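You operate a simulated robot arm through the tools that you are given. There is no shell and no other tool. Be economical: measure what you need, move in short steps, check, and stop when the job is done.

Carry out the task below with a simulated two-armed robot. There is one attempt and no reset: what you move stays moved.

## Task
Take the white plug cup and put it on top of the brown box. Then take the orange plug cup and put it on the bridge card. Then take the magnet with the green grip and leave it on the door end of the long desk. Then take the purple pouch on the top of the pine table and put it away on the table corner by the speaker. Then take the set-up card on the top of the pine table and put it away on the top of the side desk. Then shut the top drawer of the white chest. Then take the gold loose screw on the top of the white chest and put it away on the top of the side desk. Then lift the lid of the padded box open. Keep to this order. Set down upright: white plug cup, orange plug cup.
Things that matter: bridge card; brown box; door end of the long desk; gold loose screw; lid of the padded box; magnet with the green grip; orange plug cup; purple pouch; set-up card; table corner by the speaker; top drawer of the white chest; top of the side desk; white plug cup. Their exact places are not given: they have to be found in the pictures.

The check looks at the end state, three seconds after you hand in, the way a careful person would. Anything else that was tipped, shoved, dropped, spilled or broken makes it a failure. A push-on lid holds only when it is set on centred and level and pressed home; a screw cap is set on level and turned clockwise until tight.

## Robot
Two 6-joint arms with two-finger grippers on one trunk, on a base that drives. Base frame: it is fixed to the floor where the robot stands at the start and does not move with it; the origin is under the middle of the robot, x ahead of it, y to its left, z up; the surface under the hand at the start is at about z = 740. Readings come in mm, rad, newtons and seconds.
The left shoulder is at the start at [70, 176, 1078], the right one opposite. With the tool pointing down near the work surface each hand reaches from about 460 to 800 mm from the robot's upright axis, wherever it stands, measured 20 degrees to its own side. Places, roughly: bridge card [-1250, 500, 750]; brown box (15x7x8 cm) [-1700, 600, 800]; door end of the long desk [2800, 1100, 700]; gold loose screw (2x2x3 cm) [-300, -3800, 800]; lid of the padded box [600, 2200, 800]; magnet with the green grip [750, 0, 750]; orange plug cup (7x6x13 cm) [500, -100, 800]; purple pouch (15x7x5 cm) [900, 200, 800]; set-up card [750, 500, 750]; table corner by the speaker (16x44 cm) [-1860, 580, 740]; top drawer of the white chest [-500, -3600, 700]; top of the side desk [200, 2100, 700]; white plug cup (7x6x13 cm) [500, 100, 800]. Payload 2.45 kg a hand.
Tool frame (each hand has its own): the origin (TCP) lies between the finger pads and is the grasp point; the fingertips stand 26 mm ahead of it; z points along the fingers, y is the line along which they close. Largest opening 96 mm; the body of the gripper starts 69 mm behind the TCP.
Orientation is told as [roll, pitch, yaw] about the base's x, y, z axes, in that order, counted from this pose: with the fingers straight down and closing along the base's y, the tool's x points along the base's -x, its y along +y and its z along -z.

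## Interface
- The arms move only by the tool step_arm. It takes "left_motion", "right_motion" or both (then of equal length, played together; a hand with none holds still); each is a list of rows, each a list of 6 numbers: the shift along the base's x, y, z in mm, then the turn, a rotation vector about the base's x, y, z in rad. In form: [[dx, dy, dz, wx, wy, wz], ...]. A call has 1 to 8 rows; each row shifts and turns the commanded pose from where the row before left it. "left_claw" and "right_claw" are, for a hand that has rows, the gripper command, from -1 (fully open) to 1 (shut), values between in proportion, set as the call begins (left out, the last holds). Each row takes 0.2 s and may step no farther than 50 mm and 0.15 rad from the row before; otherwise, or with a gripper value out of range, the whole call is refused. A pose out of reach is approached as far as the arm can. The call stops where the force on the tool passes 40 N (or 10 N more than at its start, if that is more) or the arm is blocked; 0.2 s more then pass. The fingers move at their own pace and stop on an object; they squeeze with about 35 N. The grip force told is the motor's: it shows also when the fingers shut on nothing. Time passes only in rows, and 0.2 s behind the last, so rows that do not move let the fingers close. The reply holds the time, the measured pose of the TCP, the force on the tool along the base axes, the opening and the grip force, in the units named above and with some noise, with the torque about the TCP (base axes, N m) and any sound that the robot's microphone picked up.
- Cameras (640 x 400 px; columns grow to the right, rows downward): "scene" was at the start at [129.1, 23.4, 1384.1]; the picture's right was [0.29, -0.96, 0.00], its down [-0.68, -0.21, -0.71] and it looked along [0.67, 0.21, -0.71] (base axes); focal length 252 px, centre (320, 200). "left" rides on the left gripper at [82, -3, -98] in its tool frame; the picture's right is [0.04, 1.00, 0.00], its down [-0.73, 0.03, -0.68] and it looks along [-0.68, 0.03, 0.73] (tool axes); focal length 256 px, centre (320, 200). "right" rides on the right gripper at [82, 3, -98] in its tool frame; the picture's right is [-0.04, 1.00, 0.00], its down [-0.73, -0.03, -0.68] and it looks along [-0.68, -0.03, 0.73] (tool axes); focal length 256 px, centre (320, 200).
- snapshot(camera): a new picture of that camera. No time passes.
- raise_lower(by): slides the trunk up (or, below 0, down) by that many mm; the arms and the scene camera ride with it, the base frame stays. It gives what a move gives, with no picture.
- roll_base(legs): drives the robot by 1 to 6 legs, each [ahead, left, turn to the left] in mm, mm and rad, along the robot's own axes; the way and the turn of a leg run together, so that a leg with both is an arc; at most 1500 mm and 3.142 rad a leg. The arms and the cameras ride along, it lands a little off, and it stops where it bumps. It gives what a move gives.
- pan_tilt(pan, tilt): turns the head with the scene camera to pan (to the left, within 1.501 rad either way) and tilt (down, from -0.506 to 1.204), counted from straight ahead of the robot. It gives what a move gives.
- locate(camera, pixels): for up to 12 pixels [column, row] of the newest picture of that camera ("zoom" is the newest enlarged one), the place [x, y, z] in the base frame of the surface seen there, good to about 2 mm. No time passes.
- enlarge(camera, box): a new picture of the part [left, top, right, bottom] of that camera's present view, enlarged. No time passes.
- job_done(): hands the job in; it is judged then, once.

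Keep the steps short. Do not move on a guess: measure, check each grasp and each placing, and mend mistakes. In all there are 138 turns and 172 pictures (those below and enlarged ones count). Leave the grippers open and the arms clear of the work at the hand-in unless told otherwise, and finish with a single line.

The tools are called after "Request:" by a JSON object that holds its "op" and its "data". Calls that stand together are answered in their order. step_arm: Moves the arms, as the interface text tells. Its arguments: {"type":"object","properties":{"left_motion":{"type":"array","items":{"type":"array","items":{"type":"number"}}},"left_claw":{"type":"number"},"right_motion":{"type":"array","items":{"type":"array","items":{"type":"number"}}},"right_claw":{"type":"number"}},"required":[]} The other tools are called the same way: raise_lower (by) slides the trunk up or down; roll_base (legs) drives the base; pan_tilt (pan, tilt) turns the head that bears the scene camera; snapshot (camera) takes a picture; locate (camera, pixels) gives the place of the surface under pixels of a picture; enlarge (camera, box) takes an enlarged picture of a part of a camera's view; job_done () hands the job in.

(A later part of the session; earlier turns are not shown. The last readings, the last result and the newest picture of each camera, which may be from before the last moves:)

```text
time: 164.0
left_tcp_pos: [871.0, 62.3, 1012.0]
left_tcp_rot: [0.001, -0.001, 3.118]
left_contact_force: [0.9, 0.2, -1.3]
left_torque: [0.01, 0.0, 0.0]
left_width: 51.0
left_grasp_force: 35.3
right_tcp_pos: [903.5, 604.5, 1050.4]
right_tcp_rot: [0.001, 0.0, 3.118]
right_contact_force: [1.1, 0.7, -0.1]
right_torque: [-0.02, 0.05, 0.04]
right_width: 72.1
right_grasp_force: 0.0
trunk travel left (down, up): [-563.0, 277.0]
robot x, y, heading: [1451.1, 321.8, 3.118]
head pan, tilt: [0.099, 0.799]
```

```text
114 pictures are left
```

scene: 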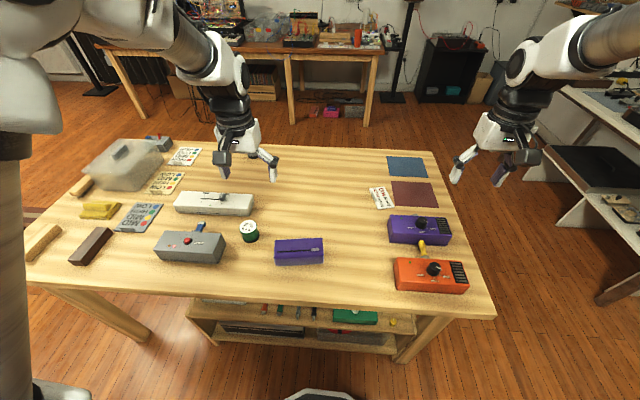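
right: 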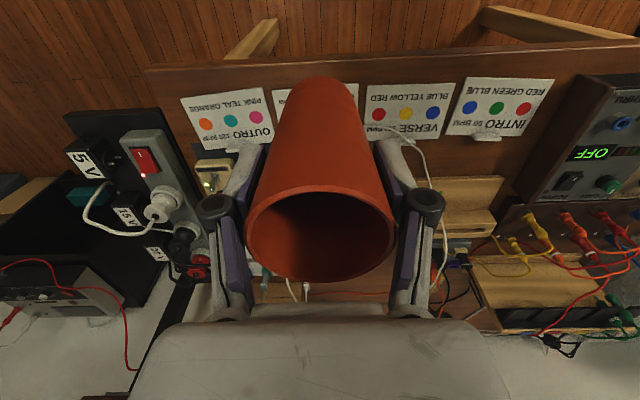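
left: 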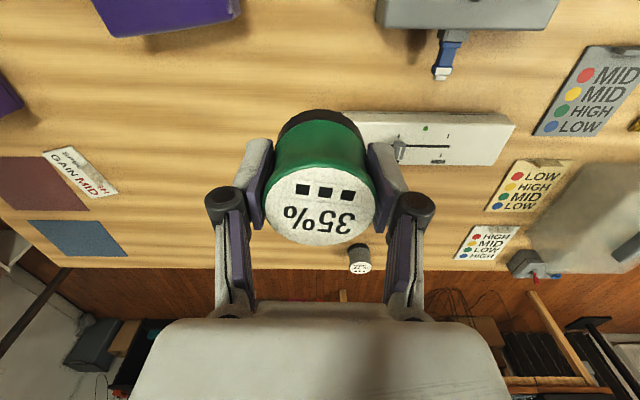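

The magnet is held. I turn to the long desk and approach its door end.

Request:
{"op": "roll_base", "data": {"legs": [[0, 0, -1.56], [0, 0, -1.55], [450, 650, 0]]}}

Request:
{"op": "pan_tilt", "data": {"pan": 0.2, "tilt": 0.7}}

Request:
{"op": "snapshot", "data": {"camera": "scene"}}

```text
time: 175.7
left_tcp_pos: [2433.8, 1271.4, 1010.8]
left_tcp_rot: [-0.001, -0.001, 0.049]
left_contact_force: [-0.4, 0.1, -2.2]
left_torque: [-0.01, 0.02, 0.01]
left_width: 51.0
left_grasp_force: 34.8
right_tcp_pos: [2442.0, 729.5, 1050.9]
right_tcp_rot: [0.001, 0.002, 0.049]
right_contact_force: [0.6, 0.4, -0.3]
right_torque: [-0.01, 0.0, -0.01]
right_width: 72.0
right_grasp_force: 0.1
trunk travel left (down, up): [-563.0, 277.0]
robot x, y, heading: [1875.4, 975.5, 0.052]
head pan, tilt: [0.099, 0.799]
```

```text
time: 176.4
left_tcp_pos: [2434.1, 1269.9, 1011.9]
left_tcp_rot: [-0.002, 0.0, 0.046]
left_contact_force: [0.4, -0.2, -2.2]
left_torque: [-0.01, 0.04, -0.02]
left_width: 50.4
left_grasp_force: 35.0
right_tcp_pos: [2442.1, 727.8, 1051.0]
right_tcp_rot: [0.001, 0.002, 0.05]
right_contact_force: [0.4, 0.3, -0.2]
right_torque: [-0.01, 0.0, -0.02]
right_width: 71.8
right_grasp_force: 0.1
trunk travel left (down, up): [-563.0, 277.0]
robot x, y, heading: [1871.3, 976.2, 0.05]
head pan, tilt: [0.201, 0.7]
```

```text
113 pictures are left
```

scene: 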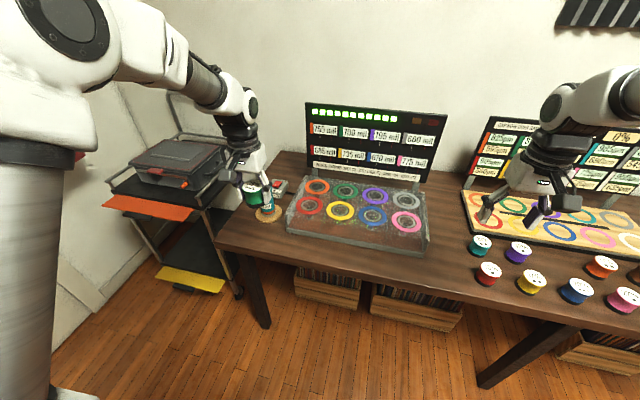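

I measure the free desk area by the coaster and tray.

Request:
{"op": "enlarge", "data": {"camera": "scene", "box": [200, 130, 480, 305]}}

Request:
{"op": "locate", "data": {"camera": "zoom", "pixels": [[50, 245], [200, 245], [510, 290], [230, 255], [200, 200], [180, 270], [350, 310], [160, 200], [190, 135], [240, 130], [560, 310], [520, 180]]}}

```text
2.29 times, centred on (340, 218) of scene
```

zoom: 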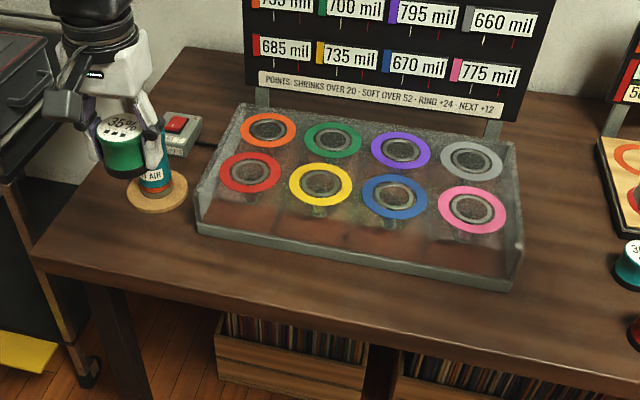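

```text
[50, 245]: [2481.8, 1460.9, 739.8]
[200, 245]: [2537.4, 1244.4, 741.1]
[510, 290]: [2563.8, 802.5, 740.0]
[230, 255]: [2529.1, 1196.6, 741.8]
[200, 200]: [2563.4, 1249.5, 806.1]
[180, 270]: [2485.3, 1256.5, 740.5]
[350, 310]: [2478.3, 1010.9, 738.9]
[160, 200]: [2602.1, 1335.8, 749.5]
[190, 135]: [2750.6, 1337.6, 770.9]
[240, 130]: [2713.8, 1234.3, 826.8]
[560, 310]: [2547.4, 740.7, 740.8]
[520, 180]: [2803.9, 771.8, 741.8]
```

The front strip left of the tray is free: I aim at (2515, 1295), clear of the coaster and tray, 58 mm from the front edge.

Request:
{"op": "step_arm", "data": {"left_motion": [[40, 12, 0, 0, 0, 0], [41, 13, 0, 0, 0, 0], [0, 0, -50, 0, 0, 0], [0, 0, -50, 0, 0, 0], [0, 0, -50, 0, 0, 0], [0, 0, -50, 0, 0, 0], [0, 0, -28, 0, 0, 0], [0, 0, 0, 0, 0, 0]]}}

Request:
{"op": "enlarge", "data": {"camera": "scene", "box": [200, 130, 480, 305]}}

```text
time: 178.2
left_tcp_pos: [2514.9, 1295.3, 782.6]
left_tcp_rot: [-0.001, 0.0, 0.047]
left_contact_force: [0.2, -0.7, -2.1]
left_torque: [0.0, 0.01, -0.01]
left_width: 50.6
left_grasp_force: 35.2
right_tcp_pos: [2440.0, 729.2, 1051.4]
right_tcp_rot: [-0.001, 0.001, 0.048]
right_contact_force: [-0.4, -0.3, -0.1]
right_torque: [0.0, 0.02, 0.01]
right_width: 72.3
right_grasp_force: 0.0
trunk travel left (down, up): [-563.0, 277.0]
robot x, y, heading: [1872.2, 975.0, 0.052]
head pan, tilt: [0.201, 0.7]
```

```text
2.29 times, centred on (340, 218) of scene
```

zoom: 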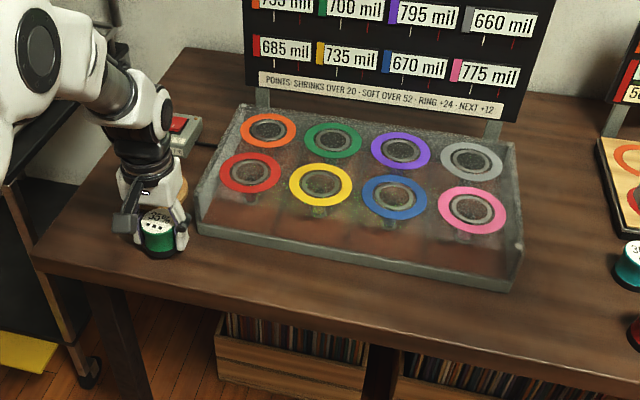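

Lower the last 11 mm, release partly and rise.

Request:
{"op": "step_arm", "data": {"left_motion": [[0, 0, -6, 0, 0, 0], [0, 0, -5, 0, 0, 0], [0, 0, -1, 0, 0, 0], [0, 0, 0, 0, 0, 0]]}}

Request:
{"op": "step_arm", "data": {"left_motion": [[0, 0, 0, 0, 0, 0], [0, 0, 0, 0, 0, 0], [0, 0, 20, 0, 0, 0], [0, 0, 45, 0, 0, 0], [0, 0, 45, 0, 0, 0], [0, 0, 45, 0, 0, 0], [0, 0, 45, 0, 0, 0], [0, 0, 45, 0, 0, 0]], "left_claw": -0.45}}

Request:
{"op": "enlarge", "data": {"camera": "scene", "box": [200, 130, 480, 305]}}

```text
time: 179.2
left_tcp_pos: [2514.2, 1297.0, 772.6]
left_tcp_rot: [0.0, -0.003, 0.049]
left_contact_force: [3.6, 3.4, 11.7]
left_torque: [0.03, 0.14, -0.02]
left_width: 50.5
left_grasp_force: 35.8
right_tcp_pos: [2441.5, 729.8, 1050.9]
right_tcp_rot: [0.002, 0.001, 0.048]
right_contact_force: [-0.1, -1.6, 0.2]
right_torque: [0.02, -0.01, -0.01]
right_width: 72.2
right_grasp_force: 0.0
trunk travel left (down, up): [-563.0, 277.0]
robot x, y, heading: [1872.8, 973.1, 0.044]
head pan, tilt: [0.201, 0.7]
```

```text
time: 181.0
left_tcp_pos: [2513.3, 1294.6, 1013.4]
left_tcp_rot: [0.001, -0.001, 0.047]
left_contact_force: [-0.8, 0.3, 0.8]
left_torque: [0.01, -0.03, 0.01]
left_width: 69.7
left_grasp_force: 0.0
right_tcp_pos: [2440.8, 729.6, 1050.9]
right_tcp_rot: [0.0, 0.001, 0.049]
right_contact_force: [0.9, -0.3, 0.3]
right_torque: [0.06, -0.01, 0.01]
right_width: 71.9
right_grasp_force: 0.0
trunk travel left (down, up): [-563.0, 277.0]
robot x, y, heading: [1872.1, 974.7, 0.049]
head pan, tilt: [0.201, 0.7]
```

```text
2.29 times, centred on (340, 218) of scene
```

zoom: 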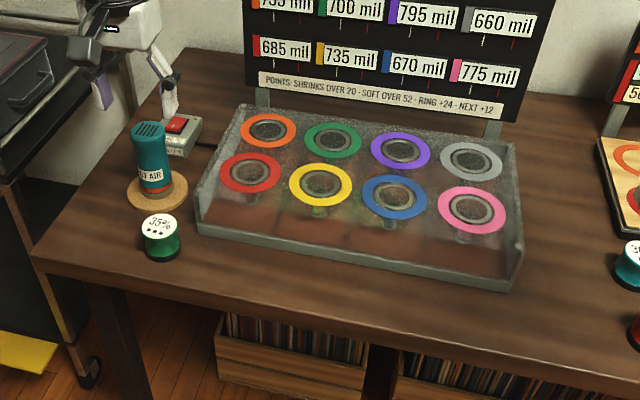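

The magnet stands at the desk's door end. Next the purple pouch: back to the pine table's far side, using the right hand with the wrist turned.

Request:
{"op": "roll_base", "data": {"legs": [[-400, 0, 0], [0, 0, 1.53], [0, 0, 1.53], [0, 950, 0]]}}

Request:
{"op": "pan_tilt", "data": {"pan": -0.1, "tilt": 0.8}}

Request:
{"op": "snapshot", "data": {"camera": "scene"}}

```text
time: 195.5
left_tcp_pos: [778.7, -271.9, 1014.3]
left_tcp_rot: [0.0, 0.0, 3.107]
left_contact_force: [-0.8, 0.0, 0.0]
left_torque: [0.01, -0.01, -0.01]
left_width: 69.5
left_grasp_force: 0.0
right_tcp_pos: [897.3, 285.7, 1050.5]
right_tcp_rot: [0.0, 0.0, 3.109]
right_contact_force: [0.7, -0.7, 0.6]
right_torque: [0.0, -0.01, -0.02]
right_width: 71.9
right_grasp_force: 0.0
trunk travel left (down, up): [-563.0, 277.0]
robot x, y, heading: [1441.4, -0.6, 3.106]
head pan, tilt: [0.201, 0.7]
```

```text
time: 196.3
left_tcp_pos: [777.2, -271.8, 1013.5]
left_tcp_rot: [0.0, 0.001, 3.106]
left_contact_force: [-0.1, 0.4, 0.1]
left_torque: [0.01, -0.01, 0.03]
left_width: 69.5
left_grasp_force: 0.0
right_tcp_pos: [897.7, 287.0, 1049.7]
right_tcp_rot: [0.001, 0.0, 3.107]
right_contact_force: [0.0, 0.2, -0.1]
right_torque: [0.03, -0.01, -0.02]
right_width: 72.2
right_grasp_force: 0.1
trunk travel left (down, up): [-563.0, 277.0]
robot x, y, heading: [1444.1, -2.9, 3.103]
head pan, tilt: [-0.099, 0.799]
```

```text
109 pictures are left
```

scene: 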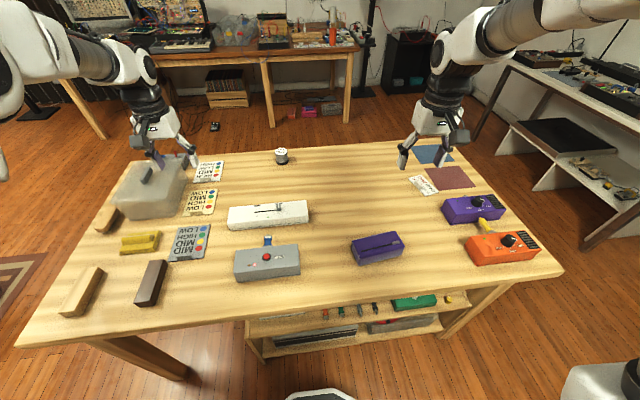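

Request:
{"op": "enlarge", "data": {"camera": "scene", "box": [330, 215, 430, 280]}}

Request:
{"op": "locate", "data": {"camera": "zoom", "pixels": [[145, 150], [420, 110], [450, 215], [200, 270], [300, 180], [160, 185], [190, 240], [440, 160], [350, 240], [280, 130]]}}

```text
6.15 times, centred on (380, 248) of scene
```

zoom: 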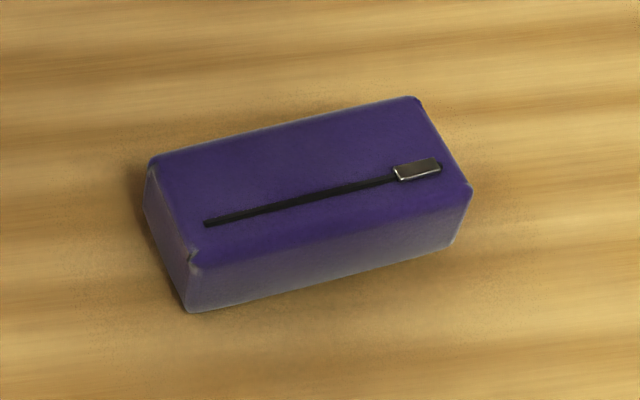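

```text
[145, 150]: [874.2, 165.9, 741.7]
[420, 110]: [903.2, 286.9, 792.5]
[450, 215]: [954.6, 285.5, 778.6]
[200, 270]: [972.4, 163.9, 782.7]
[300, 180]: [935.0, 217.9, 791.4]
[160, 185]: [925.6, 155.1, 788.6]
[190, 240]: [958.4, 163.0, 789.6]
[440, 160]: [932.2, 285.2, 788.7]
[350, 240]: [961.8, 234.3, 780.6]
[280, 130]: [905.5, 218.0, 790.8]
```

Pouch centre ≈ (933, 222), long axis turned ≈0.12 rad from y, width ≈60. I rotate the right hand by −1.417 rad while moving over it.

Request:
{"op": "step_arm", "data": {"right_motion": [[4, -7, 0, 0, 0, -0.1417], [4, -7, 0, 0, 0, -0.1417], [4, -7, 0, 0, 0, -0.1417], [4, -7, 0, 0, 0, -0.1417], [4, -7, 0, 0, 0, -0.1417]], "right_claw": -1}}

Request:
{"op": "step_arm", "data": {"right_motion": [[4, -6, -20, 0, 0, -0.1417], [4, -6, -20, 0, 0, -0.1417], [4, -6, -20, 0, 0, -0.1417], [3, -6, -20, 0, 0, -0.1417], [0, -6, -20, 0, 0, -0.1417], [0, 0, 0, 0, 0, 0]]}}

Request:
{"op": "snapshot", "data": {"camera": "right"}}

```text
time: 197.5
left_tcp_pos: [777.7, -270.8, 1013.2]
left_tcp_rot: [0.001, 0.001, 3.105]
left_contact_force: [0.1, -0.2, 0.9]
left_torque: [0.03, 0.01, 0.01]
left_width: 69.7
left_grasp_force: 0.0
right_tcp_pos: [916.9, 250.3, 1050.3]
right_tcp_rot: [-0.001, 0.001, 2.396]
right_contact_force: [0.4, -1.1, 0.0]
right_torque: [-0.01, -0.03, 0.02]
right_width: 96.2
right_grasp_force: 0.0
trunk travel left (down, up): [-563.0, 277.0]
robot x, y, heading: [1442.7, -2.5, 3.105]
head pan, tilt: [-0.099, 0.799]
```

```text
time: 198.9
left_tcp_pos: [777.5, -272.5, 1013.6]
left_tcp_rot: [-0.001, 0.0, 3.106]
left_contact_force: [0.8, 0.7, -0.4]
left_torque: [0.01, 0.0, -0.01]
left_width: 69.7
left_grasp_force: 0.1
right_tcp_pos: [933.4, 221.9, 948.5]
right_tcp_rot: [0.002, -0.001, 1.688]
right_contact_force: [0.1, -0.5, 0.1]
right_torque: [0.01, 0.02, 0.02]
right_width: 95.9
right_grasp_force: 0.1
trunk travel left (down, up): [-563.0, 277.0]
robot x, y, heading: [1443.7, -4.9, 3.111]
head pan, tilt: [-0.099, 0.799]
```

```text
107 pictures are left
```

right: 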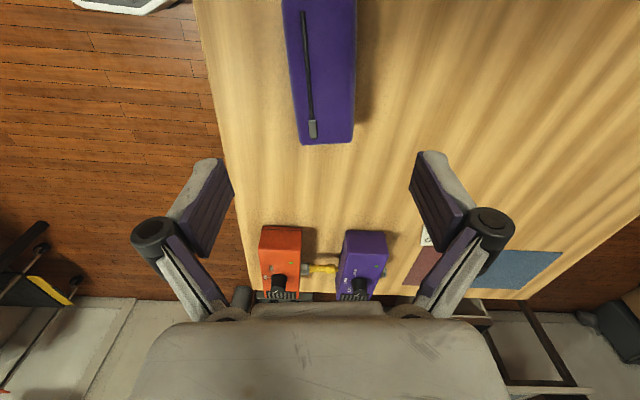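

Aligned. Lower to z 772, grip, lift.

Request:
{"op": "step_arm", "data": {"right_motion": [[0, 0, -45, 0, 0, 0], [0, 0, -45, 0, 0, 0], [0, 0, -45, 0, 0, 0], [0, 0, -30, 0, 0, 0], [0, 0, -11, 0, 0, 0], [0, 0, 0, 0, 0, 0]]}}

Request:
{"op": "step_arm", "data": {"right_motion": [[0, 0, 0, 0, 0, 0], [0, 0, 0, 0, 0, 0], [0, 0, 0, 0, 0, 0]], "right_claw": 1}}

Request:
{"op": "step_arm", "data": {"right_motion": [[0, 0, 20, 0, 0, 0], [0, 0, 45, 0, 0, 0], [0, 0, 45, 0, 0, 0], [0, 0, 45, 0, 0, 0], [0, 0, 45, 0, 0, 0], [0, 0, 45, 0, 0, 0], [0, 0, 30, 0, 0, 0]]}}

Request:
{"op": "snapshot", "data": {"camera": "right"}}

```text
time: 200.3
left_tcp_pos: [777.4, -272.5, 1012.9]
left_tcp_rot: [0.0, 0.001, 3.108]
left_contact_force: [-0.7, 0.0, 0.1]
left_torque: [-0.02, 0.01, -0.01]
left_width: 69.9
left_grasp_force: 0.0
right_tcp_pos: [931.1, 221.3, 775.0]
right_tcp_rot: [0.001, 0.001, 1.689]
right_contact_force: [-0.1, 0.3, 1.1]
right_torque: [-0.02, -0.03, -0.01]
right_width: 95.9
right_grasp_force: 0.1
trunk travel left (down, up): [-563.0, 277.0]
robot x, y, heading: [1440.0, -7.8, 3.11]
head pan, tilt: [-0.099, 0.799]
```

```text
time: 201.1
left_tcp_pos: [777.4, -272.6, 1013.5]
left_tcp_rot: [-0.001, 0.0, 3.105]
left_contact_force: [-0.3, -0.2, 0.3]
left_torque: [0.01, 0.01, 0.0]
left_width: 69.6
left_grasp_force: 0.1
right_tcp_pos: [929.1, 220.9, 776.0]
right_tcp_rot: [0.002, 0.0, 1.691]
right_contact_force: [-2.5, 0.3, 7.8]
right_torque: [-0.03, 0.41, 0.07]
right_width: 67.7
right_grasp_force: 35.2
trunk travel left (down, up): [-563.0, 277.0]
robot x, y, heading: [1439.9, -3.9, 3.106]
head pan, tilt: [-0.099, 0.799]
```

```text
time: 202.7
left_tcp_pos: [777.7, -270.5, 1013.4]
left_tcp_rot: [-0.002, -0.001, 3.106]
left_contact_force: [0.5, 0.3, 0.3]
left_torque: [0.02, 0.01, -0.02]
left_width: 69.8
left_grasp_force: 0.1
right_tcp_pos: [932.1, 223.8, 1049.9]
right_tcp_rot: [0.0, 0.0, 1.691]
right_contact_force: [0.0, -0.1, -0.7]
right_torque: [0.0, -0.01, 0.02]
right_width: 67.1
right_grasp_force: 34.9
trunk travel left (down, up): [-563.0, 277.0]
robot x, y, heading: [1444.3, -5.1, 3.106]
head pan, tilt: [-0.099, 0.799]
```

```text
106 pictures are left
```

right: 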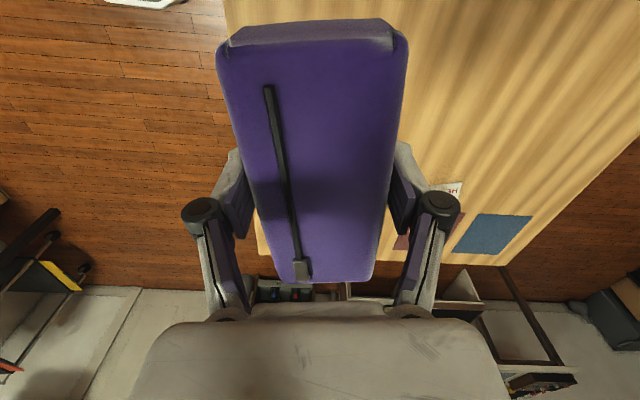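

The pouch is held (67 mm). I turn the wrist back while here, then drive around to the right-end station of the far table.

Request:
{"op": "step_arm", "data": {"right_motion": [[0, 0, 0, 0, 0, 0.14], [0, 0, 0, 0, 0, 0.14], [0, 0, 0, 0, 0, 0.14], [0, 0, 0, 0, 0, 0.14], [0, 0, 0, 0, 0, 0.14]]}}

Request:
{"op": "step_arm", "data": {"right_motion": [[0, 0, 0, 0, 0, 0.14], [0, 0, 0, 0, 0, 0.14], [0, 0, 0, 0, 0, 0.14], [0, 0, 0, 0, 0, 0.14], [0, 0, 0, 0, 0, 0.14]]}}

Request:
{"op": "roll_base", "data": {"legs": [[0, -1270, 0.03], [1500, 0, 0], [650, 0, 0], [0, 0, 1.55]]}}

Request:
{"op": "pan_tilt", "data": {"pan": -0.7, "tilt": 0.6}}

Request:
{"op": "snapshot", "data": {"camera": "scene"}}

```text
time: 203.9
left_tcp_pos: [777.6, -270.5, 1013.0]
left_tcp_rot: [0.0, -0.001, 3.106]
left_contact_force: [-0.3, 0.1, 0.0]
left_torque: [-0.02, 0.01, 0.03]
left_width: 69.8
left_grasp_force: 0.1
right_tcp_pos: [931.9, 220.0, 1048.7]
right_tcp_rot: [0.0, -0.001, 2.394]
right_contact_force: [-0.6, 0.0, -1.0]
right_torque: [-0.01, 0.04, 0.03]
right_width: 67.2
right_grasp_force: 34.6
trunk travel left (down, up): [-563.0, 277.0]
robot x, y, heading: [1442.1, -5.2, 3.105]
head pan, tilt: [-0.099, 0.799]
```

```text
time: 205.1
left_tcp_pos: [777.1, -271.6, 1013.4]
left_tcp_rot: [0.001, -0.001, 3.107]
left_contact_force: [0.0, -0.5, 0.1]
left_torque: [-0.01, 0.04, 0.02]
left_width: 69.6
left_grasp_force: 0.1
right_tcp_pos: [931.8, 221.4, 1049.3]
right_tcp_rot: [0.0, 0.0, 3.094]
right_contact_force: [-0.4, -0.3, -2.2]
right_torque: [0.01, 0.02, 0.0]
right_width: 67.5
right_grasp_force: 35.2
trunk travel left (down, up): [-563.0, 277.0]
robot x, y, heading: [1440.6, -3.9, 3.109]
head pan, tilt: [-0.099, 0.799]
```

```text
time: 225.6
left_tcp_pos: [-446.5, 561.6, 1013.8]
left_tcp_rot: [0.001, 0.0, -1.594]
left_contact_force: [1.4, -0.5, 0.5]
left_torque: [-0.01, -0.01, -0.03]
left_width: 69.7
left_grasp_force: 0.1
right_tcp_pos: [-939.7, 710.7, 1048.4]
right_tcp_rot: [0.0, 0.001, -1.609]
right_contact_force: [0.5, -0.3, -1.2]
right_torque: [-0.01, -0.02, -0.04]
right_width: 67.4
right_grasp_force: 35.2
trunk travel left (down, up): [-563.0, 277.0]
robot x, y, heading: [-723.3, 1222.8, -1.594]
head pan, tilt: [-0.099, 0.799]
```

```text
time: 226.6
left_tcp_pos: [-445.5, 562.1, 1012.1]
left_tcp_rot: [0.001, -0.001, -1.593]
left_contact_force: [-0.1, -0.5, 0.4]
left_torque: [-0.01, -0.01, -0.01]
left_width: 69.7
left_grasp_force: 0.0
right_tcp_pos: [-939.4, 709.5, 1049.4]
right_tcp_rot: [0.001, -0.001, -1.609]
right_contact_force: [-0.1, 0.4, -1.1]
right_torque: [0.01, 0.01, 0.01]
right_width: 67.0
right_grasp_force: 35.2
trunk travel left (down, up): [-563.0, 277.0]
robot x, y, heading: [-718.4, 1223.0, -1.59]
head pan, tilt: [-0.7, 0.6]
```

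```text
105 pictures are left
```

scene: 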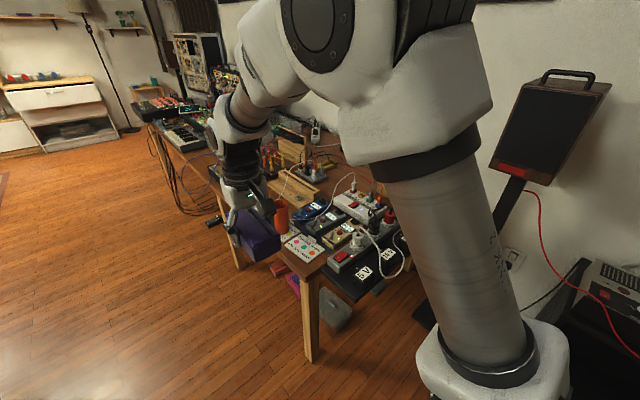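

I drive right to the station and look at the free corner.

Request:
{"op": "roll_base", "data": {"legs": [[0, -690, 0.03]]}}

Request:
{"op": "pan_tilt", "data": {"pan": -0.45, "tilt": 0.7}}

Request:
{"op": "snapshot", "data": {"camera": "scene"}}

```text
time: 230.3
left_tcp_pos: [-1115.0, 576.1, 1013.6]
left_tcp_rot: [0.001, -0.001, -1.579]
left_contact_force: [-0.3, -0.5, -0.2]
left_torque: [-0.02, 0.02, 0.0]
left_width: 69.5
left_grasp_force: 0.1
right_tcp_pos: [-1612.6, 717.8, 1048.7]
right_tcp_rot: [0.0, 0.002, -1.594]
right_contact_force: [0.3, 0.6, -0.8]
right_torque: [-0.03, 0.01, -0.01]
right_width: 67.4
right_grasp_force: 35.5
trunk travel left (down, up): [-563.0, 277.0]
robot x, y, heading: [-1400.6, 1230.9, -1.577]
head pan, tilt: [-0.7, 0.6]
```

```text
time: 231.1
left_tcp_pos: [-1116.1, 576.9, 1013.6]
left_tcp_rot: [0.0, 0.001, -1.578]
left_contact_force: [-0.7, 0.3, -0.5]
left_torque: [0.0, 0.04, -0.02]
left_width: 69.6
left_grasp_force: 0.1
right_tcp_pos: [-1612.7, 718.3, 1049.4]
right_tcp_rot: [0.0, 0.0, -1.596]
right_contact_force: [-0.4, -0.2, -0.8]
right_torque: [0.02, -0.01, 0.01]
right_width: 67.2
right_grasp_force: 34.8
trunk travel left (down, up): [-563.0, 277.0]
robot x, y, heading: [-1398.3, 1235.1, -1.58]
head pan, tilt: [-0.45, 0.7]
```

```text
104 pictures are left
```

scene: 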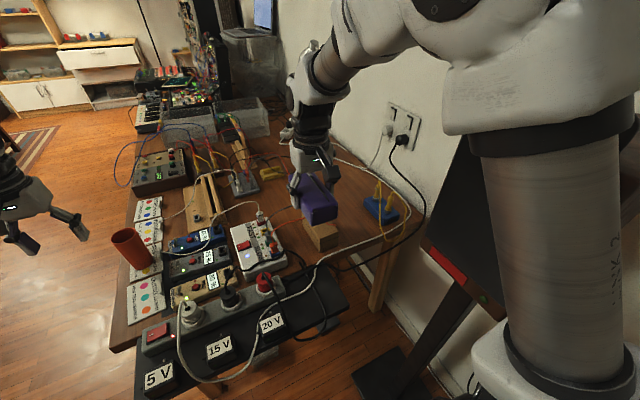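

Request:
{"op": "enlarge", "data": {"camera": "scene", "box": [290, 150, 440, 300]}}

Request:
{"op": "locate", "data": {"camera": "zoom", "pixels": [[345, 235], [370, 255], [405, 285], [330, 195], [260, 240], [230, 280], [300, 340], [280, 370], [440, 240], [240, 330], [210, 320], [290, 260]]}}

```text
2.67 times, centred on (365, 225) of scene
```

zoom: 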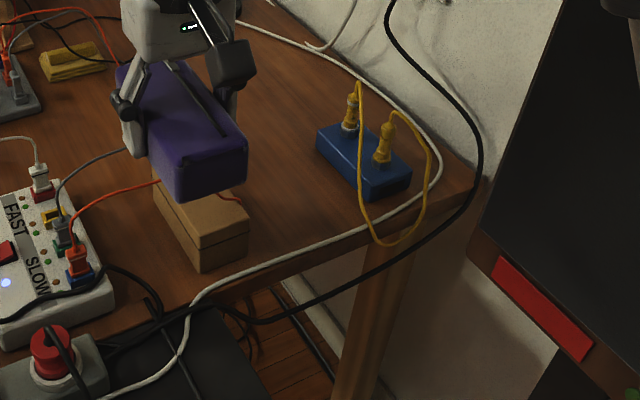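

```text
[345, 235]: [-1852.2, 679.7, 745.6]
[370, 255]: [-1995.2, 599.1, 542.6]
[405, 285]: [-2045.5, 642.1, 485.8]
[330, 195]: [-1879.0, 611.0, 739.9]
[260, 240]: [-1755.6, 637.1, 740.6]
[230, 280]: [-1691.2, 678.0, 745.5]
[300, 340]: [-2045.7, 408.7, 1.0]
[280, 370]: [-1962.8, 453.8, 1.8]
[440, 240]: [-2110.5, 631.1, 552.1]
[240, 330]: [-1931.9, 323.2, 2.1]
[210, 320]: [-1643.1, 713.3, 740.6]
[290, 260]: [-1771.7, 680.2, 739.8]
```

Free spot: x −1745…−1890, y 500…665. I drive 45 mm forward and carry the pouch to (−1826, 583).

Request:
{"op": "roll_base", "data": {"legs": [[45, 0, 0]]}}

Request:
{"op": "step_arm", "data": {"right_motion": [[-35, -15, 0, 0, 0, 0.01], [-35, -15, 0, 0, 0, 0.01], [-35, -15, 0, 0, 0, 0], [-35, -15, 0, 0, 0, 0], [-35, -15, 0, 0, 0, 0], [-36, -13, 0, 0, 0, 0], [0, 0, 0, 0, 0, 0]]}}

Request:
{"op": "snapshot", "data": {"camera": "scene"}}

Request:
{"op": "snapshot", "data": {"camera": "right"}}

```text
time: 232.0
left_tcp_pos: [-1116.8, 534.0, 1014.0]
left_tcp_rot: [0.001, -0.002, -1.577]
left_contact_force: [-0.3, -0.7, -0.1]
left_torque: [-0.01, 0.0, 0.01]
left_width: 69.8
left_grasp_force: 0.1
right_tcp_pos: [-1613.6, 675.2, 1049.6]
right_tcp_rot: [0.001, -0.001, -1.596]
right_contact_force: [-0.1, 0.4, -0.9]
right_torque: [-0.03, -0.02, -0.02]
right_width: 67.2
right_grasp_force: 35.4
trunk travel left (down, up): [-563.0, 277.0]
robot x, y, heading: [-1401.6, 1189.3, -1.577]
head pan, tilt: [-0.45, 0.7]
```

```text
time: 233.6
left_tcp_pos: [-1103.4, 532.4, 1010.5]
left_tcp_rot: [-0.013, 0.0, -1.578]
left_contact_force: [0.3, 0.4, -0.2]
left_torque: [-0.03, -0.02, -0.05]
left_width: 69.4
left_grasp_force: 0.1
right_tcp_pos: [-1811.6, 585.8, 1056.0]
right_tcp_rot: [-0.014, -0.001, -1.572]
right_contact_force: [-0.3, -0.1, -0.8]
right_torque: [0.0, 0.02, 0.04]
right_width: 67.4
right_grasp_force: 34.6
trunk travel left (down, up): [-563.0, 277.0]
robot x, y, heading: [-1399.2, 1186.1, -1.577]
head pan, tilt: [-0.45, 0.7]
```

```text
102 pictures are left
```

scene: 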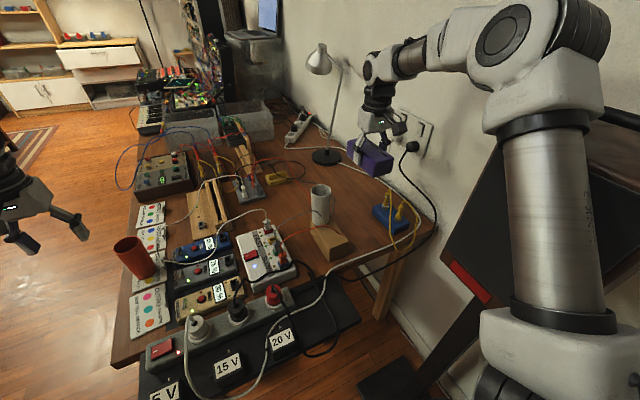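

```text
101 pictures are left
```

right: 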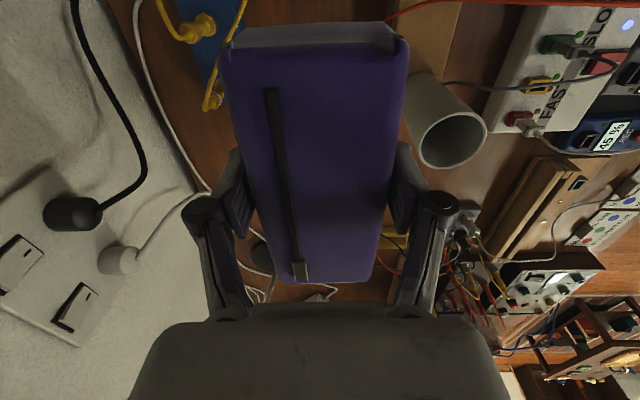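

The left hand shifted 13 mm and both hands read a roll of −0.013: the robot is leaning, so the right arm is pressing on something (probably the speaker). I retreat along the same way at once and check.

Request:
{"op": "step_arm", "data": {"right_motion": [[36, 13, 0, 0, 0, 0], [35, 15, 0, 0, 0, 0], [35, 15, 0, 0, 0, 0], [0, 0, 0, 0, 0, 0]]}}

Request:
{"op": "snapshot", "data": {"camera": "scene"}}

Request:
{"op": "locate", "data": {"camera": "scene", "pixels": [[470, 282], [485, 295], [450, 265], [500, 240], [380, 375], [440, 320], [455, 300], [560, 210]]}}

```text
time: 234.6
left_tcp_pos: [-1119.7, 533.0, 1014.0]
left_tcp_rot: [0.001, 0.0, -1.58]
left_contact_force: [-0.6, 0.8, -0.2]
left_torque: [-0.01, -0.04, -0.02]
left_width: 69.5
left_grasp_force: 0.0
right_tcp_pos: [-1722.9, 626.4, 1047.5]
right_tcp_rot: [0.002, -0.002, -1.576]
right_contact_force: [0.0, -0.4, -1.1]
right_torque: [-0.03, -0.07, 0.02]
right_width: 67.2
right_grasp_force: 35.1
trunk travel left (down, up): [-563.0, 277.0]
robot x, y, heading: [-1397.6, 1188.2, -1.579]
head pan, tilt: [-0.45, 0.7]
```

```text
100 pictures are left
```

scene: 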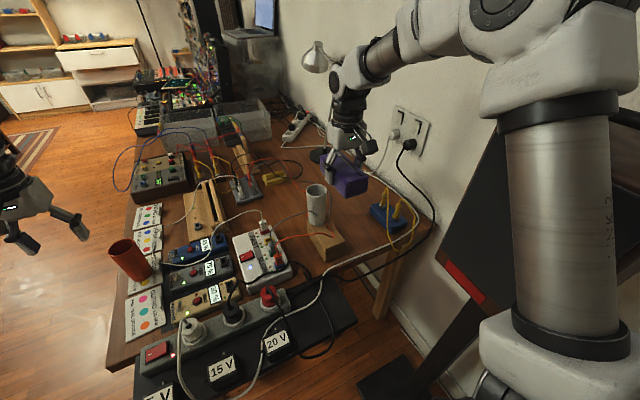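

```text
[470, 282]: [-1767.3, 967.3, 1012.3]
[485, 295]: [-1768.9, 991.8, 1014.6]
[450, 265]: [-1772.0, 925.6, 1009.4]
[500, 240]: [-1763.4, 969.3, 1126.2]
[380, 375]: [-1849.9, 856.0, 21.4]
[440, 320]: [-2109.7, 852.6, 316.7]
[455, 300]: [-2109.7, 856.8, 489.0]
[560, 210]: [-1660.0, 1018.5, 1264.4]
```

Upright again; the speaker (x≤−1767, y≈890–1070, z 1000–1270) was in the way of the upper arm. I shift the base 110 mm to +x so that the arm passes well clear of it, then try again watching the tilt.

Request:
{"op": "roll_base", "data": {"legs": [[0, 110, 0]]}}

Request:
{"op": "step_arm", "data": {"right_motion": [[-35, -8, 0, 0, 0, 0], [-35, -8, 0, 0, 0, 0], [-35, -8, 0, 0, 0, 0], [-35, -8, 0, 0, 0, 0], [0, 0, 0, 0, 0, 0]]}}

Request:
{"op": "snapshot", "data": {"camera": "scene"}}

```text
time: 235.8
left_tcp_pos: [-1004.9, 532.0, 1012.8]
left_tcp_rot: [-0.002, -0.001, -1.576]
left_contact_force: [-0.5, 0.0, 0.0]
left_torque: [-0.03, -0.01, -0.03]
left_width: 69.4
left_grasp_force: 0.1
right_tcp_pos: [-1608.6, 625.4, 1049.2]
right_tcp_rot: [0.0, 0.001, -1.575]
right_contact_force: [0.2, -0.5, -0.8]
right_torque: [0.0, 0.04, -0.01]
right_width: 67.4
right_grasp_force: 34.8
trunk travel left (down, up): [-563.0, 277.0]
robot x, y, heading: [-1290.8, 1188.7, -1.573]
head pan, tilt: [-0.45, 0.7]
```

```text
time: 237.0
left_tcp_pos: [-1003.7, 533.8, 1013.1]
left_tcp_rot: [-0.001, 0.0, -1.576]
left_contact_force: [0.2, -0.3, 0.2]
left_torque: [-0.02, 0.0, 0.0]
left_width: 69.6
left_grasp_force: 0.1
right_tcp_pos: [-1747.8, 593.5, 1048.7]
right_tcp_rot: [-0.003, 0.002, -1.571]
right_contact_force: [-0.7, -0.4, -0.9]
right_torque: [-0.01, 0.0, -0.03]
right_width: 67.4
right_grasp_force: 34.9
trunk travel left (down, up): [-563.0, 277.0]
robot x, y, heading: [-1290.6, 1190.3, -1.573]
head pan, tilt: [-0.45, 0.7]
```

```text
99 pictures are left
```

scene: 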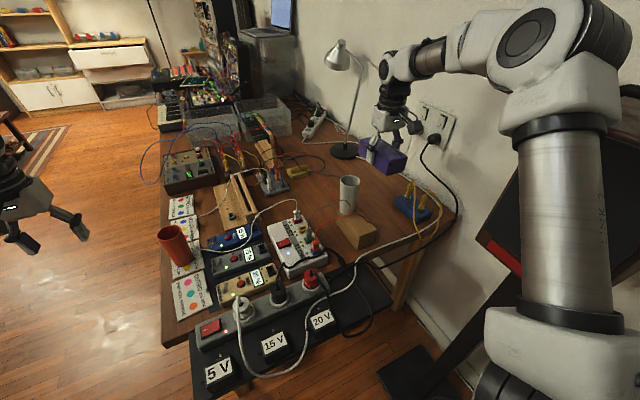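

No tilt this time. I continue to (−1820, 578).

Request:
{"op": "step_arm", "data": {"right_motion": [[-24, -5, 0, 0, 0, 0], [-24, -5, 0, 0, 0, 0], [-24, -5, 0, 0, 0, 0], [0, 0, 0, 0, 0, 0]]}}

Request:
{"op": "enlarge", "data": {"camera": "scene", "box": [320, 100, 480, 280]}}

Request:
{"op": "locate", "data": {"camera": "zoom", "pixels": [[145, 225], [165, 260], [300, 225], [305, 255], [345, 275], [180, 190], [250, 220], [210, 300]]}}

```text
time: 238.0
left_tcp_pos: [-1005.3, 533.3, 1013.7]
left_tcp_rot: [-0.001, -0.001, -1.576]
left_contact_force: [0.3, 0.2, 0.2]
left_torque: [-0.06, 0.0, 0.01]
left_width: 69.8
left_grasp_force: 0.1
right_tcp_pos: [-1820.5, 579.4, 1048.8]
right_tcp_rot: [0.0, 0.001, -1.574]
right_contact_force: [0.4, -0.1, -0.1]
right_torque: [0.01, 0.04, 0.03]
right_width: 67.1
right_grasp_force: 35.1
trunk travel left (down, up): [-563.0, 277.0]
robot x, y, heading: [-1292.4, 1190.4, -1.577]
head pan, tilt: [-0.45, 0.7]
```

```text
2.22 times, centred on (400, 190) of scene
```

zoom: 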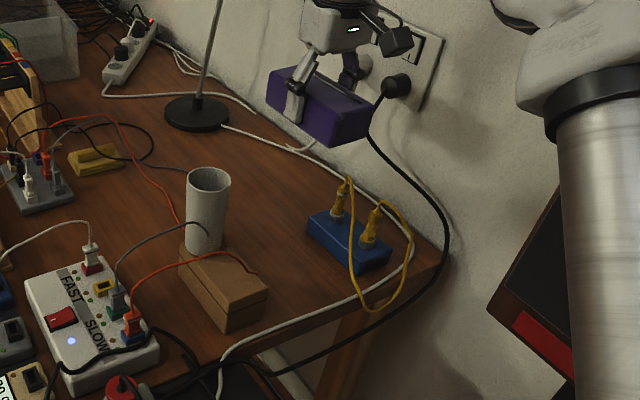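

```text
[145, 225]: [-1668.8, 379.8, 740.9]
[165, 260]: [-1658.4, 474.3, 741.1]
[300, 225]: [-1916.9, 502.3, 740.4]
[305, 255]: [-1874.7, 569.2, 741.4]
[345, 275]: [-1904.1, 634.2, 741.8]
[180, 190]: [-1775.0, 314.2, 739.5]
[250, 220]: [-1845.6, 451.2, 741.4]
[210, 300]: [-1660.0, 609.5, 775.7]
```

Clear of the blue box and cup. I lower to about 10 mm above the table and check.

Request:
{"op": "step_arm", "data": {"right_motion": [[0, 0, -45, 0, 0, 0], [0, 0, -45, 0, 0, 0], [0, 0, -45, 0, 0, 0], [0, 0, -45, 0, 0, 0], [0, 0, -45, 0, 0, 0], [0, 0, -35, 0, 0, 0], [0, 0, 0, 0, 0, 0]]}}

Request:
{"op": "enlarge", "data": {"camera": "scene", "box": [320, 130, 480, 280]}}

Request:
{"op": "snapshot", "data": {"camera": "right"}}

```text
time: 239.6
left_tcp_pos: [-1004.4, 531.8, 1012.8]
left_tcp_rot: [0.0, -0.001, -1.576]
left_contact_force: [1.1, 0.1, 0.2]
left_torque: [-0.04, -0.01, -0.02]
left_width: 69.5
left_grasp_force: 0.0
right_tcp_pos: [-1822.4, 577.0, 785.8]
right_tcp_rot: [-0.001, -0.001, -1.574]
right_contact_force: [0.9, -0.2, -1.5]
right_torque: [0.03, 0.02, -0.02]
right_width: 67.2
right_grasp_force: 35.1
trunk travel left (down, up): [-563.0, 277.0]
robot x, y, heading: [-1292.3, 1189.4, -1.578]
head pan, tilt: [-0.45, 0.7]
```

```text
2.67 times, centred on (400, 205) of scene
```

zoom: 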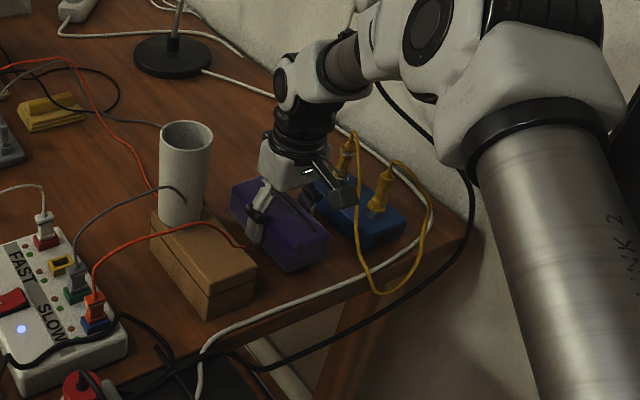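

```text
96 pictures are left
```

right: 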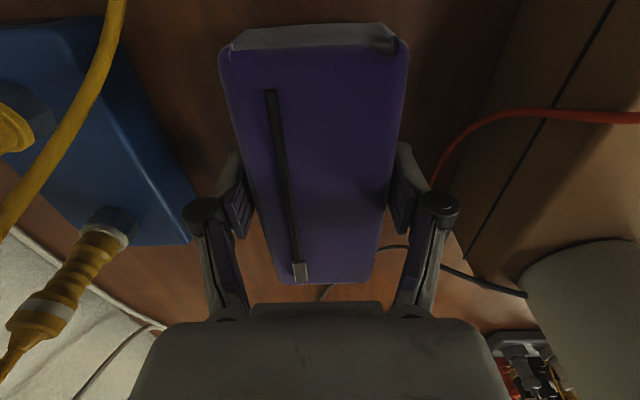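

I check where the orange and grey leads lie relative to the pouch.

Request:
{"op": "locate", "data": {"camera": "right", "pixels": [[400, 247], [385, 250], [326, 293], [322, 299], [433, 182], [440, 160], [420, 255], [470, 273], [185, 200], [190, 235], [360, 262], [300, 300]]}}

Request:
{"op": "enlarge", "data": {"camera": "right", "box": [280, 130, 480, 320]}}

```text
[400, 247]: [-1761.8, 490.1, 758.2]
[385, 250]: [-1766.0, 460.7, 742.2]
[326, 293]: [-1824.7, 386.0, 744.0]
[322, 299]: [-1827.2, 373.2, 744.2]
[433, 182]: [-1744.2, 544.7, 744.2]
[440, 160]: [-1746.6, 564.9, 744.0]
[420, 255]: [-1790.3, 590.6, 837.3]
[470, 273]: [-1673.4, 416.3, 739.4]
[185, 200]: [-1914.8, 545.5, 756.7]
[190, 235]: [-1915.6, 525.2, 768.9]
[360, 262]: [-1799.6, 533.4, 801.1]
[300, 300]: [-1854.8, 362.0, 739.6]
```

```text
2.11 times, centred on (380, 225) of right
```

zoom: 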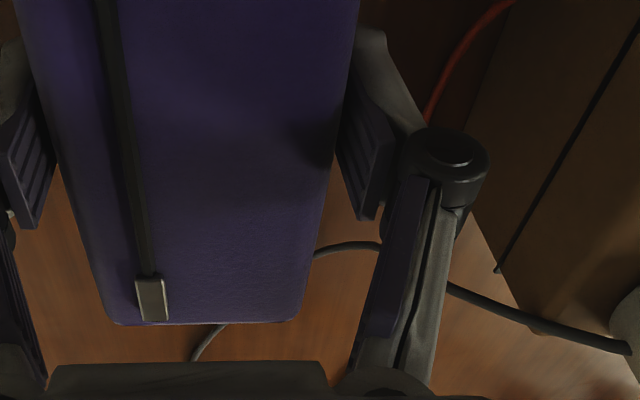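

All leads are clear of the pouch's footprint. Lower 9 mm, release with a small opening, rise.

Request:
{"op": "step_arm", "data": {"right_motion": [[0, 0, -6, 0, 0, 0], [0, 0, -3, 0, 0, 0], [0, 0, 0, 0, 0, 0]]}}

Request:
{"op": "step_arm", "data": {"right_motion": [[0, 0, 0, 0, 0, 0], [0, 0, 0, 0, 0, 0], [0, 0, 20, 0, 0, 0], [0, 0, 45, 0, 0, 0], [0, 0, 45, 0, 0, 0], [0, 0, 45, 0, 0, 0], [0, 0, 45, 0, 0, 0], [0, 0, 45, 0, 0, 0]], "right_claw": -0.7}}

Request:
{"op": "enlarge", "data": {"camera": "scene", "box": [320, 130, 480, 280]}}

```text
time: 240.4
left_tcp_pos: [-1005.8, 532.5, 1013.2]
left_tcp_rot: [-0.001, 0.0, -1.574]
left_contact_force: [0.4, 0.6, -0.2]
left_torque: [-0.03, 0.01, 0.03]
left_width: 69.8
left_grasp_force: 0.0
right_tcp_pos: [-1821.8, 578.3, 778.8]
right_tcp_rot: [0.0, 0.001, -1.574]
right_contact_force: [0.6, -0.5, -1.8]
right_torque: [0.04, 0.01, -0.04]
right_width: 67.4
right_grasp_force: 34.7
trunk travel left (down, up): [-563.0, 277.0]
robot x, y, heading: [-1289.3, 1186.2, -1.578]
head pan, tilt: [-0.45, 0.7]
```

```text
time: 242.2
left_tcp_pos: [-1004.5, 533.0, 1012.6]
left_tcp_rot: [-0.001, -0.001, -1.575]
left_contact_force: [-0.6, -0.1, -0.5]
left_torque: [0.01, 0.03, -0.03]
left_width: 69.4
left_grasp_force: 0.1
right_tcp_pos: [-1821.4, 580.0, 1026.1]
right_tcp_rot: [0.0, 0.002, -1.574]
right_contact_force: [0.5, 0.2, 0.5]
right_torque: [0.02, -0.02, 0.02]
right_width: 81.6
right_grasp_force: 0.2
trunk travel left (down, up): [-563.0, 277.0]
robot x, y, heading: [-1289.6, 1192.4, -1.576]
head pan, tilt: [-0.45, 0.7]
```

```text
2.67 times, centred on (400, 205) of scene
```

zoom: 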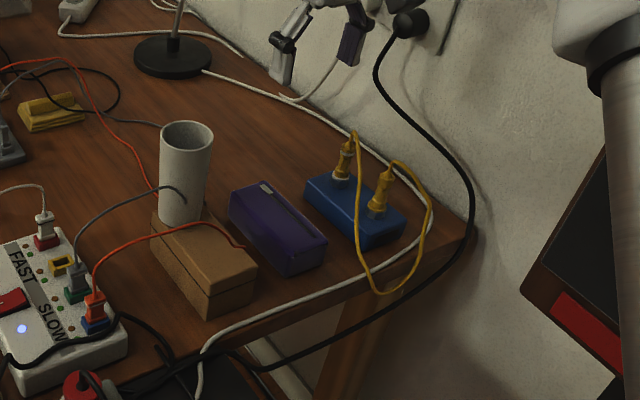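

The pouch lies at the corner. I retract the hand, then go to the pine table for the set-up card (right hand, from the front).

Request:
{"op": "step_arm", "data": {"right_motion": [[40, 10, 10, 0, 0, 0], [40, 10, 10, 0, 0, 0], [40, 10, 10, 0, 0, 0], [40, 10, 0, 0, 0, 0], [40, 10, 0, 0, 0, 0]]}}

Request:
{"op": "roll_base", "data": {"legs": [[0, 1000, 0], [0, 0, 1.55], [0, -490, 0], [300, 0, 0]]}}

Request:
{"op": "pan_tilt", "data": {"pan": -0.2, "tilt": 0.8}}

Request:
{"op": "snapshot", "data": {"camera": "scene"}}

```text
time: 243.4
left_tcp_pos: [-1003.0, 532.4, 1013.2]
left_tcp_rot: [-0.003, -0.002, -1.576]
left_contact_force: [-0.2, 0.4, -0.3]
left_torque: [0.0, 0.04, -0.01]
left_width: 69.3
left_grasp_force: 0.0
right_tcp_pos: [-1619.5, 628.2, 1055.4]
right_tcp_rot: [-0.002, 0.0, -1.576]
right_contact_force: [0.6, -0.5, -0.1]
right_torque: [-0.06, 0.04, -0.03]
right_width: 81.6
right_grasp_force: 0.0
trunk travel left (down, up): [-563.0, 277.0]
robot x, y, heading: [-1290.8, 1188.3, -1.578]
head pan, tilt: [-0.45, 0.7]
```

```text
time: 256.4
left_tcp_pos: [657.9, 905.4, 1012.2]
left_tcp_rot: [0.001, -0.002, -0.089]
left_contact_force: [1.2, -0.3, 1.0]
left_torque: [0.0, 0.04, 0.0]
left_width: 69.5
left_grasp_force: 0.0
right_tcp_pos: [511.8, 300.1, 1054.9]
right_tcp_rot: [-0.001, -0.002, -0.084]
right_contact_force: [0.4, -0.2, -0.2]
right_torque: [0.0, 0.0, 0.01]
right_width: 81.7
right_grasp_force: 0.0
trunk travel left (down, up): [-563.0, 277.0]
robot x, y, heading: [-22.2, 674.5, -0.09]
head pan, tilt: [-0.45, 0.7]
```

```text
time: 257.2
left_tcp_pos: [656.8, 905.1, 1013.2]
left_tcp_rot: [0.0, -0.001, -0.088]
left_contact_force: [-0.1, -0.5, 0.0]
left_torque: [0.0, -0.02, 0.0]
left_width: 69.6
left_grasp_force: 0.0
right_tcp_pos: [510.5, 298.5, 1055.3]
right_tcp_rot: [-0.001, -0.001, -0.083]
right_contact_force: [-0.1, 0.5, -0.6]
right_torque: [-0.02, 0.01, -0.01]
right_width: 81.6
right_grasp_force: 0.1
trunk travel left (down, up): [-563.0, 277.0]
robot x, y, heading: [-19.7, 678.8, -0.081]
head pan, tilt: [-0.201, 0.799]
```

```text
93 pictures are left
```

scene: 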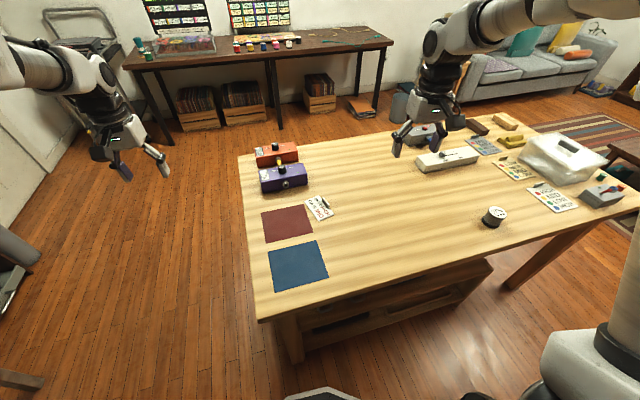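

Request:
{"op": "enlarge", "data": {"camera": "scene", "box": [290, 180, 350, 230]}}

Request:
{"op": "locate", "data": {"camera": "zoom", "pixels": [[380, 160], [400, 235], [390, 195], [370, 170], [410, 250], [160, 200], [290, 440], [330, 300], [300, 150], [330, 395], [395, 360], [415, 200]]}}

```text
8.00 times, centred on (320, 205) of scene
```

zoom: 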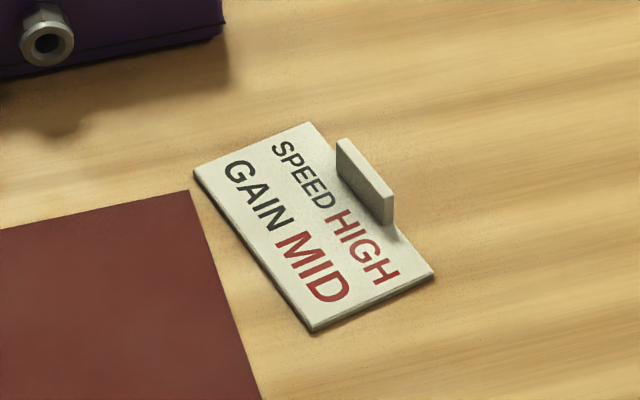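

```text
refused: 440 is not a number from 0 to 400
```

Request:
{"op": "locate", "data": {"camera": "zoom", "pixels": [[340, 150], [385, 203], [343, 143], [390, 193], [365, 175], [312, 328], [432, 275], [196, 175], [308, 124], [390, 225], [365, 195], [300, 200]]}}

```text
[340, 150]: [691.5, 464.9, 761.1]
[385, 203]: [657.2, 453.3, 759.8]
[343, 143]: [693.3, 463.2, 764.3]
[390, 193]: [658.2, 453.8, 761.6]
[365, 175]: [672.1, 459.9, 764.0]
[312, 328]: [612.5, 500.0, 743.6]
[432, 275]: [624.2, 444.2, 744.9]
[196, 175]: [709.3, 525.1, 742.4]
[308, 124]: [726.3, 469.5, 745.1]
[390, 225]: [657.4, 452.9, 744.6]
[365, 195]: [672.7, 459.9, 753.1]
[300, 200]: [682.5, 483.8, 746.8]
```

The tab runs from (693,463) to (657,454), top z 764, turned ≈0.26 rad. I bring the right hand above it, yaw 0.26, opening 44 mm.

Request:
{"op": "step_arm", "data": {"right_motion": [[33, 31, -10, 0, 0, 0.07], [33, 32, -10, 0, 0, 0.07], [33, 32, -10, 0, 0, 0.07], [33, 32, -10, 0, 0, 0.07], [33, 32, -10, 0, 0, 0.063], [0, 0, -45, 0, 0, 0], [0, 0, -45, 0, 0, 0], [0, 0, 0, 0, 0, 0]], "right_claw": 0.08}}

Request:
{"op": "snapshot", "data": {"camera": "right"}}

Request:
{"op": "enlarge", "data": {"camera": "scene", "box": [260, 140, 380, 230]}}

```text
time: 259.0
left_tcp_pos: [657.3, 905.5, 1013.6]
left_tcp_rot: [0.001, -0.002, -0.087]
left_contact_force: [0.2, 0.0, -0.8]
left_torque: [-0.03, -0.03, -0.02]
left_width: 69.9
left_grasp_force: 0.1
right_tcp_pos: [675.8, 458.5, 915.7]
right_tcp_rot: [0.001, 0.0, 0.257]
right_contact_force: [-0.5, 0.3, -0.5]
right_torque: [-0.01, -0.01, -0.02]
right_width: 44.1
right_grasp_force: 0.0
trunk travel left (down, up): [-563.0, 277.0]
robot x, y, heading: [-22.1, 675.3, -0.086]
head pan, tilt: [-0.201, 0.799]
```

```text
91 pictures are left
```

right: 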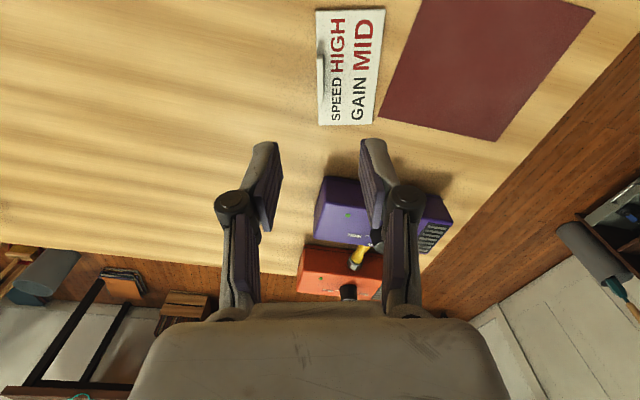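

```text
4.44 times, centred on (320, 185) of scene
```

zoom: 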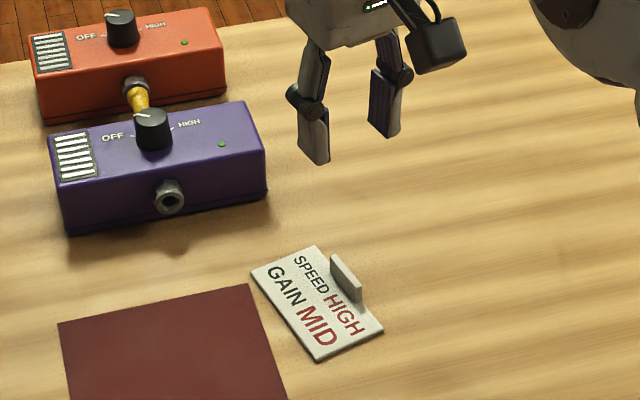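

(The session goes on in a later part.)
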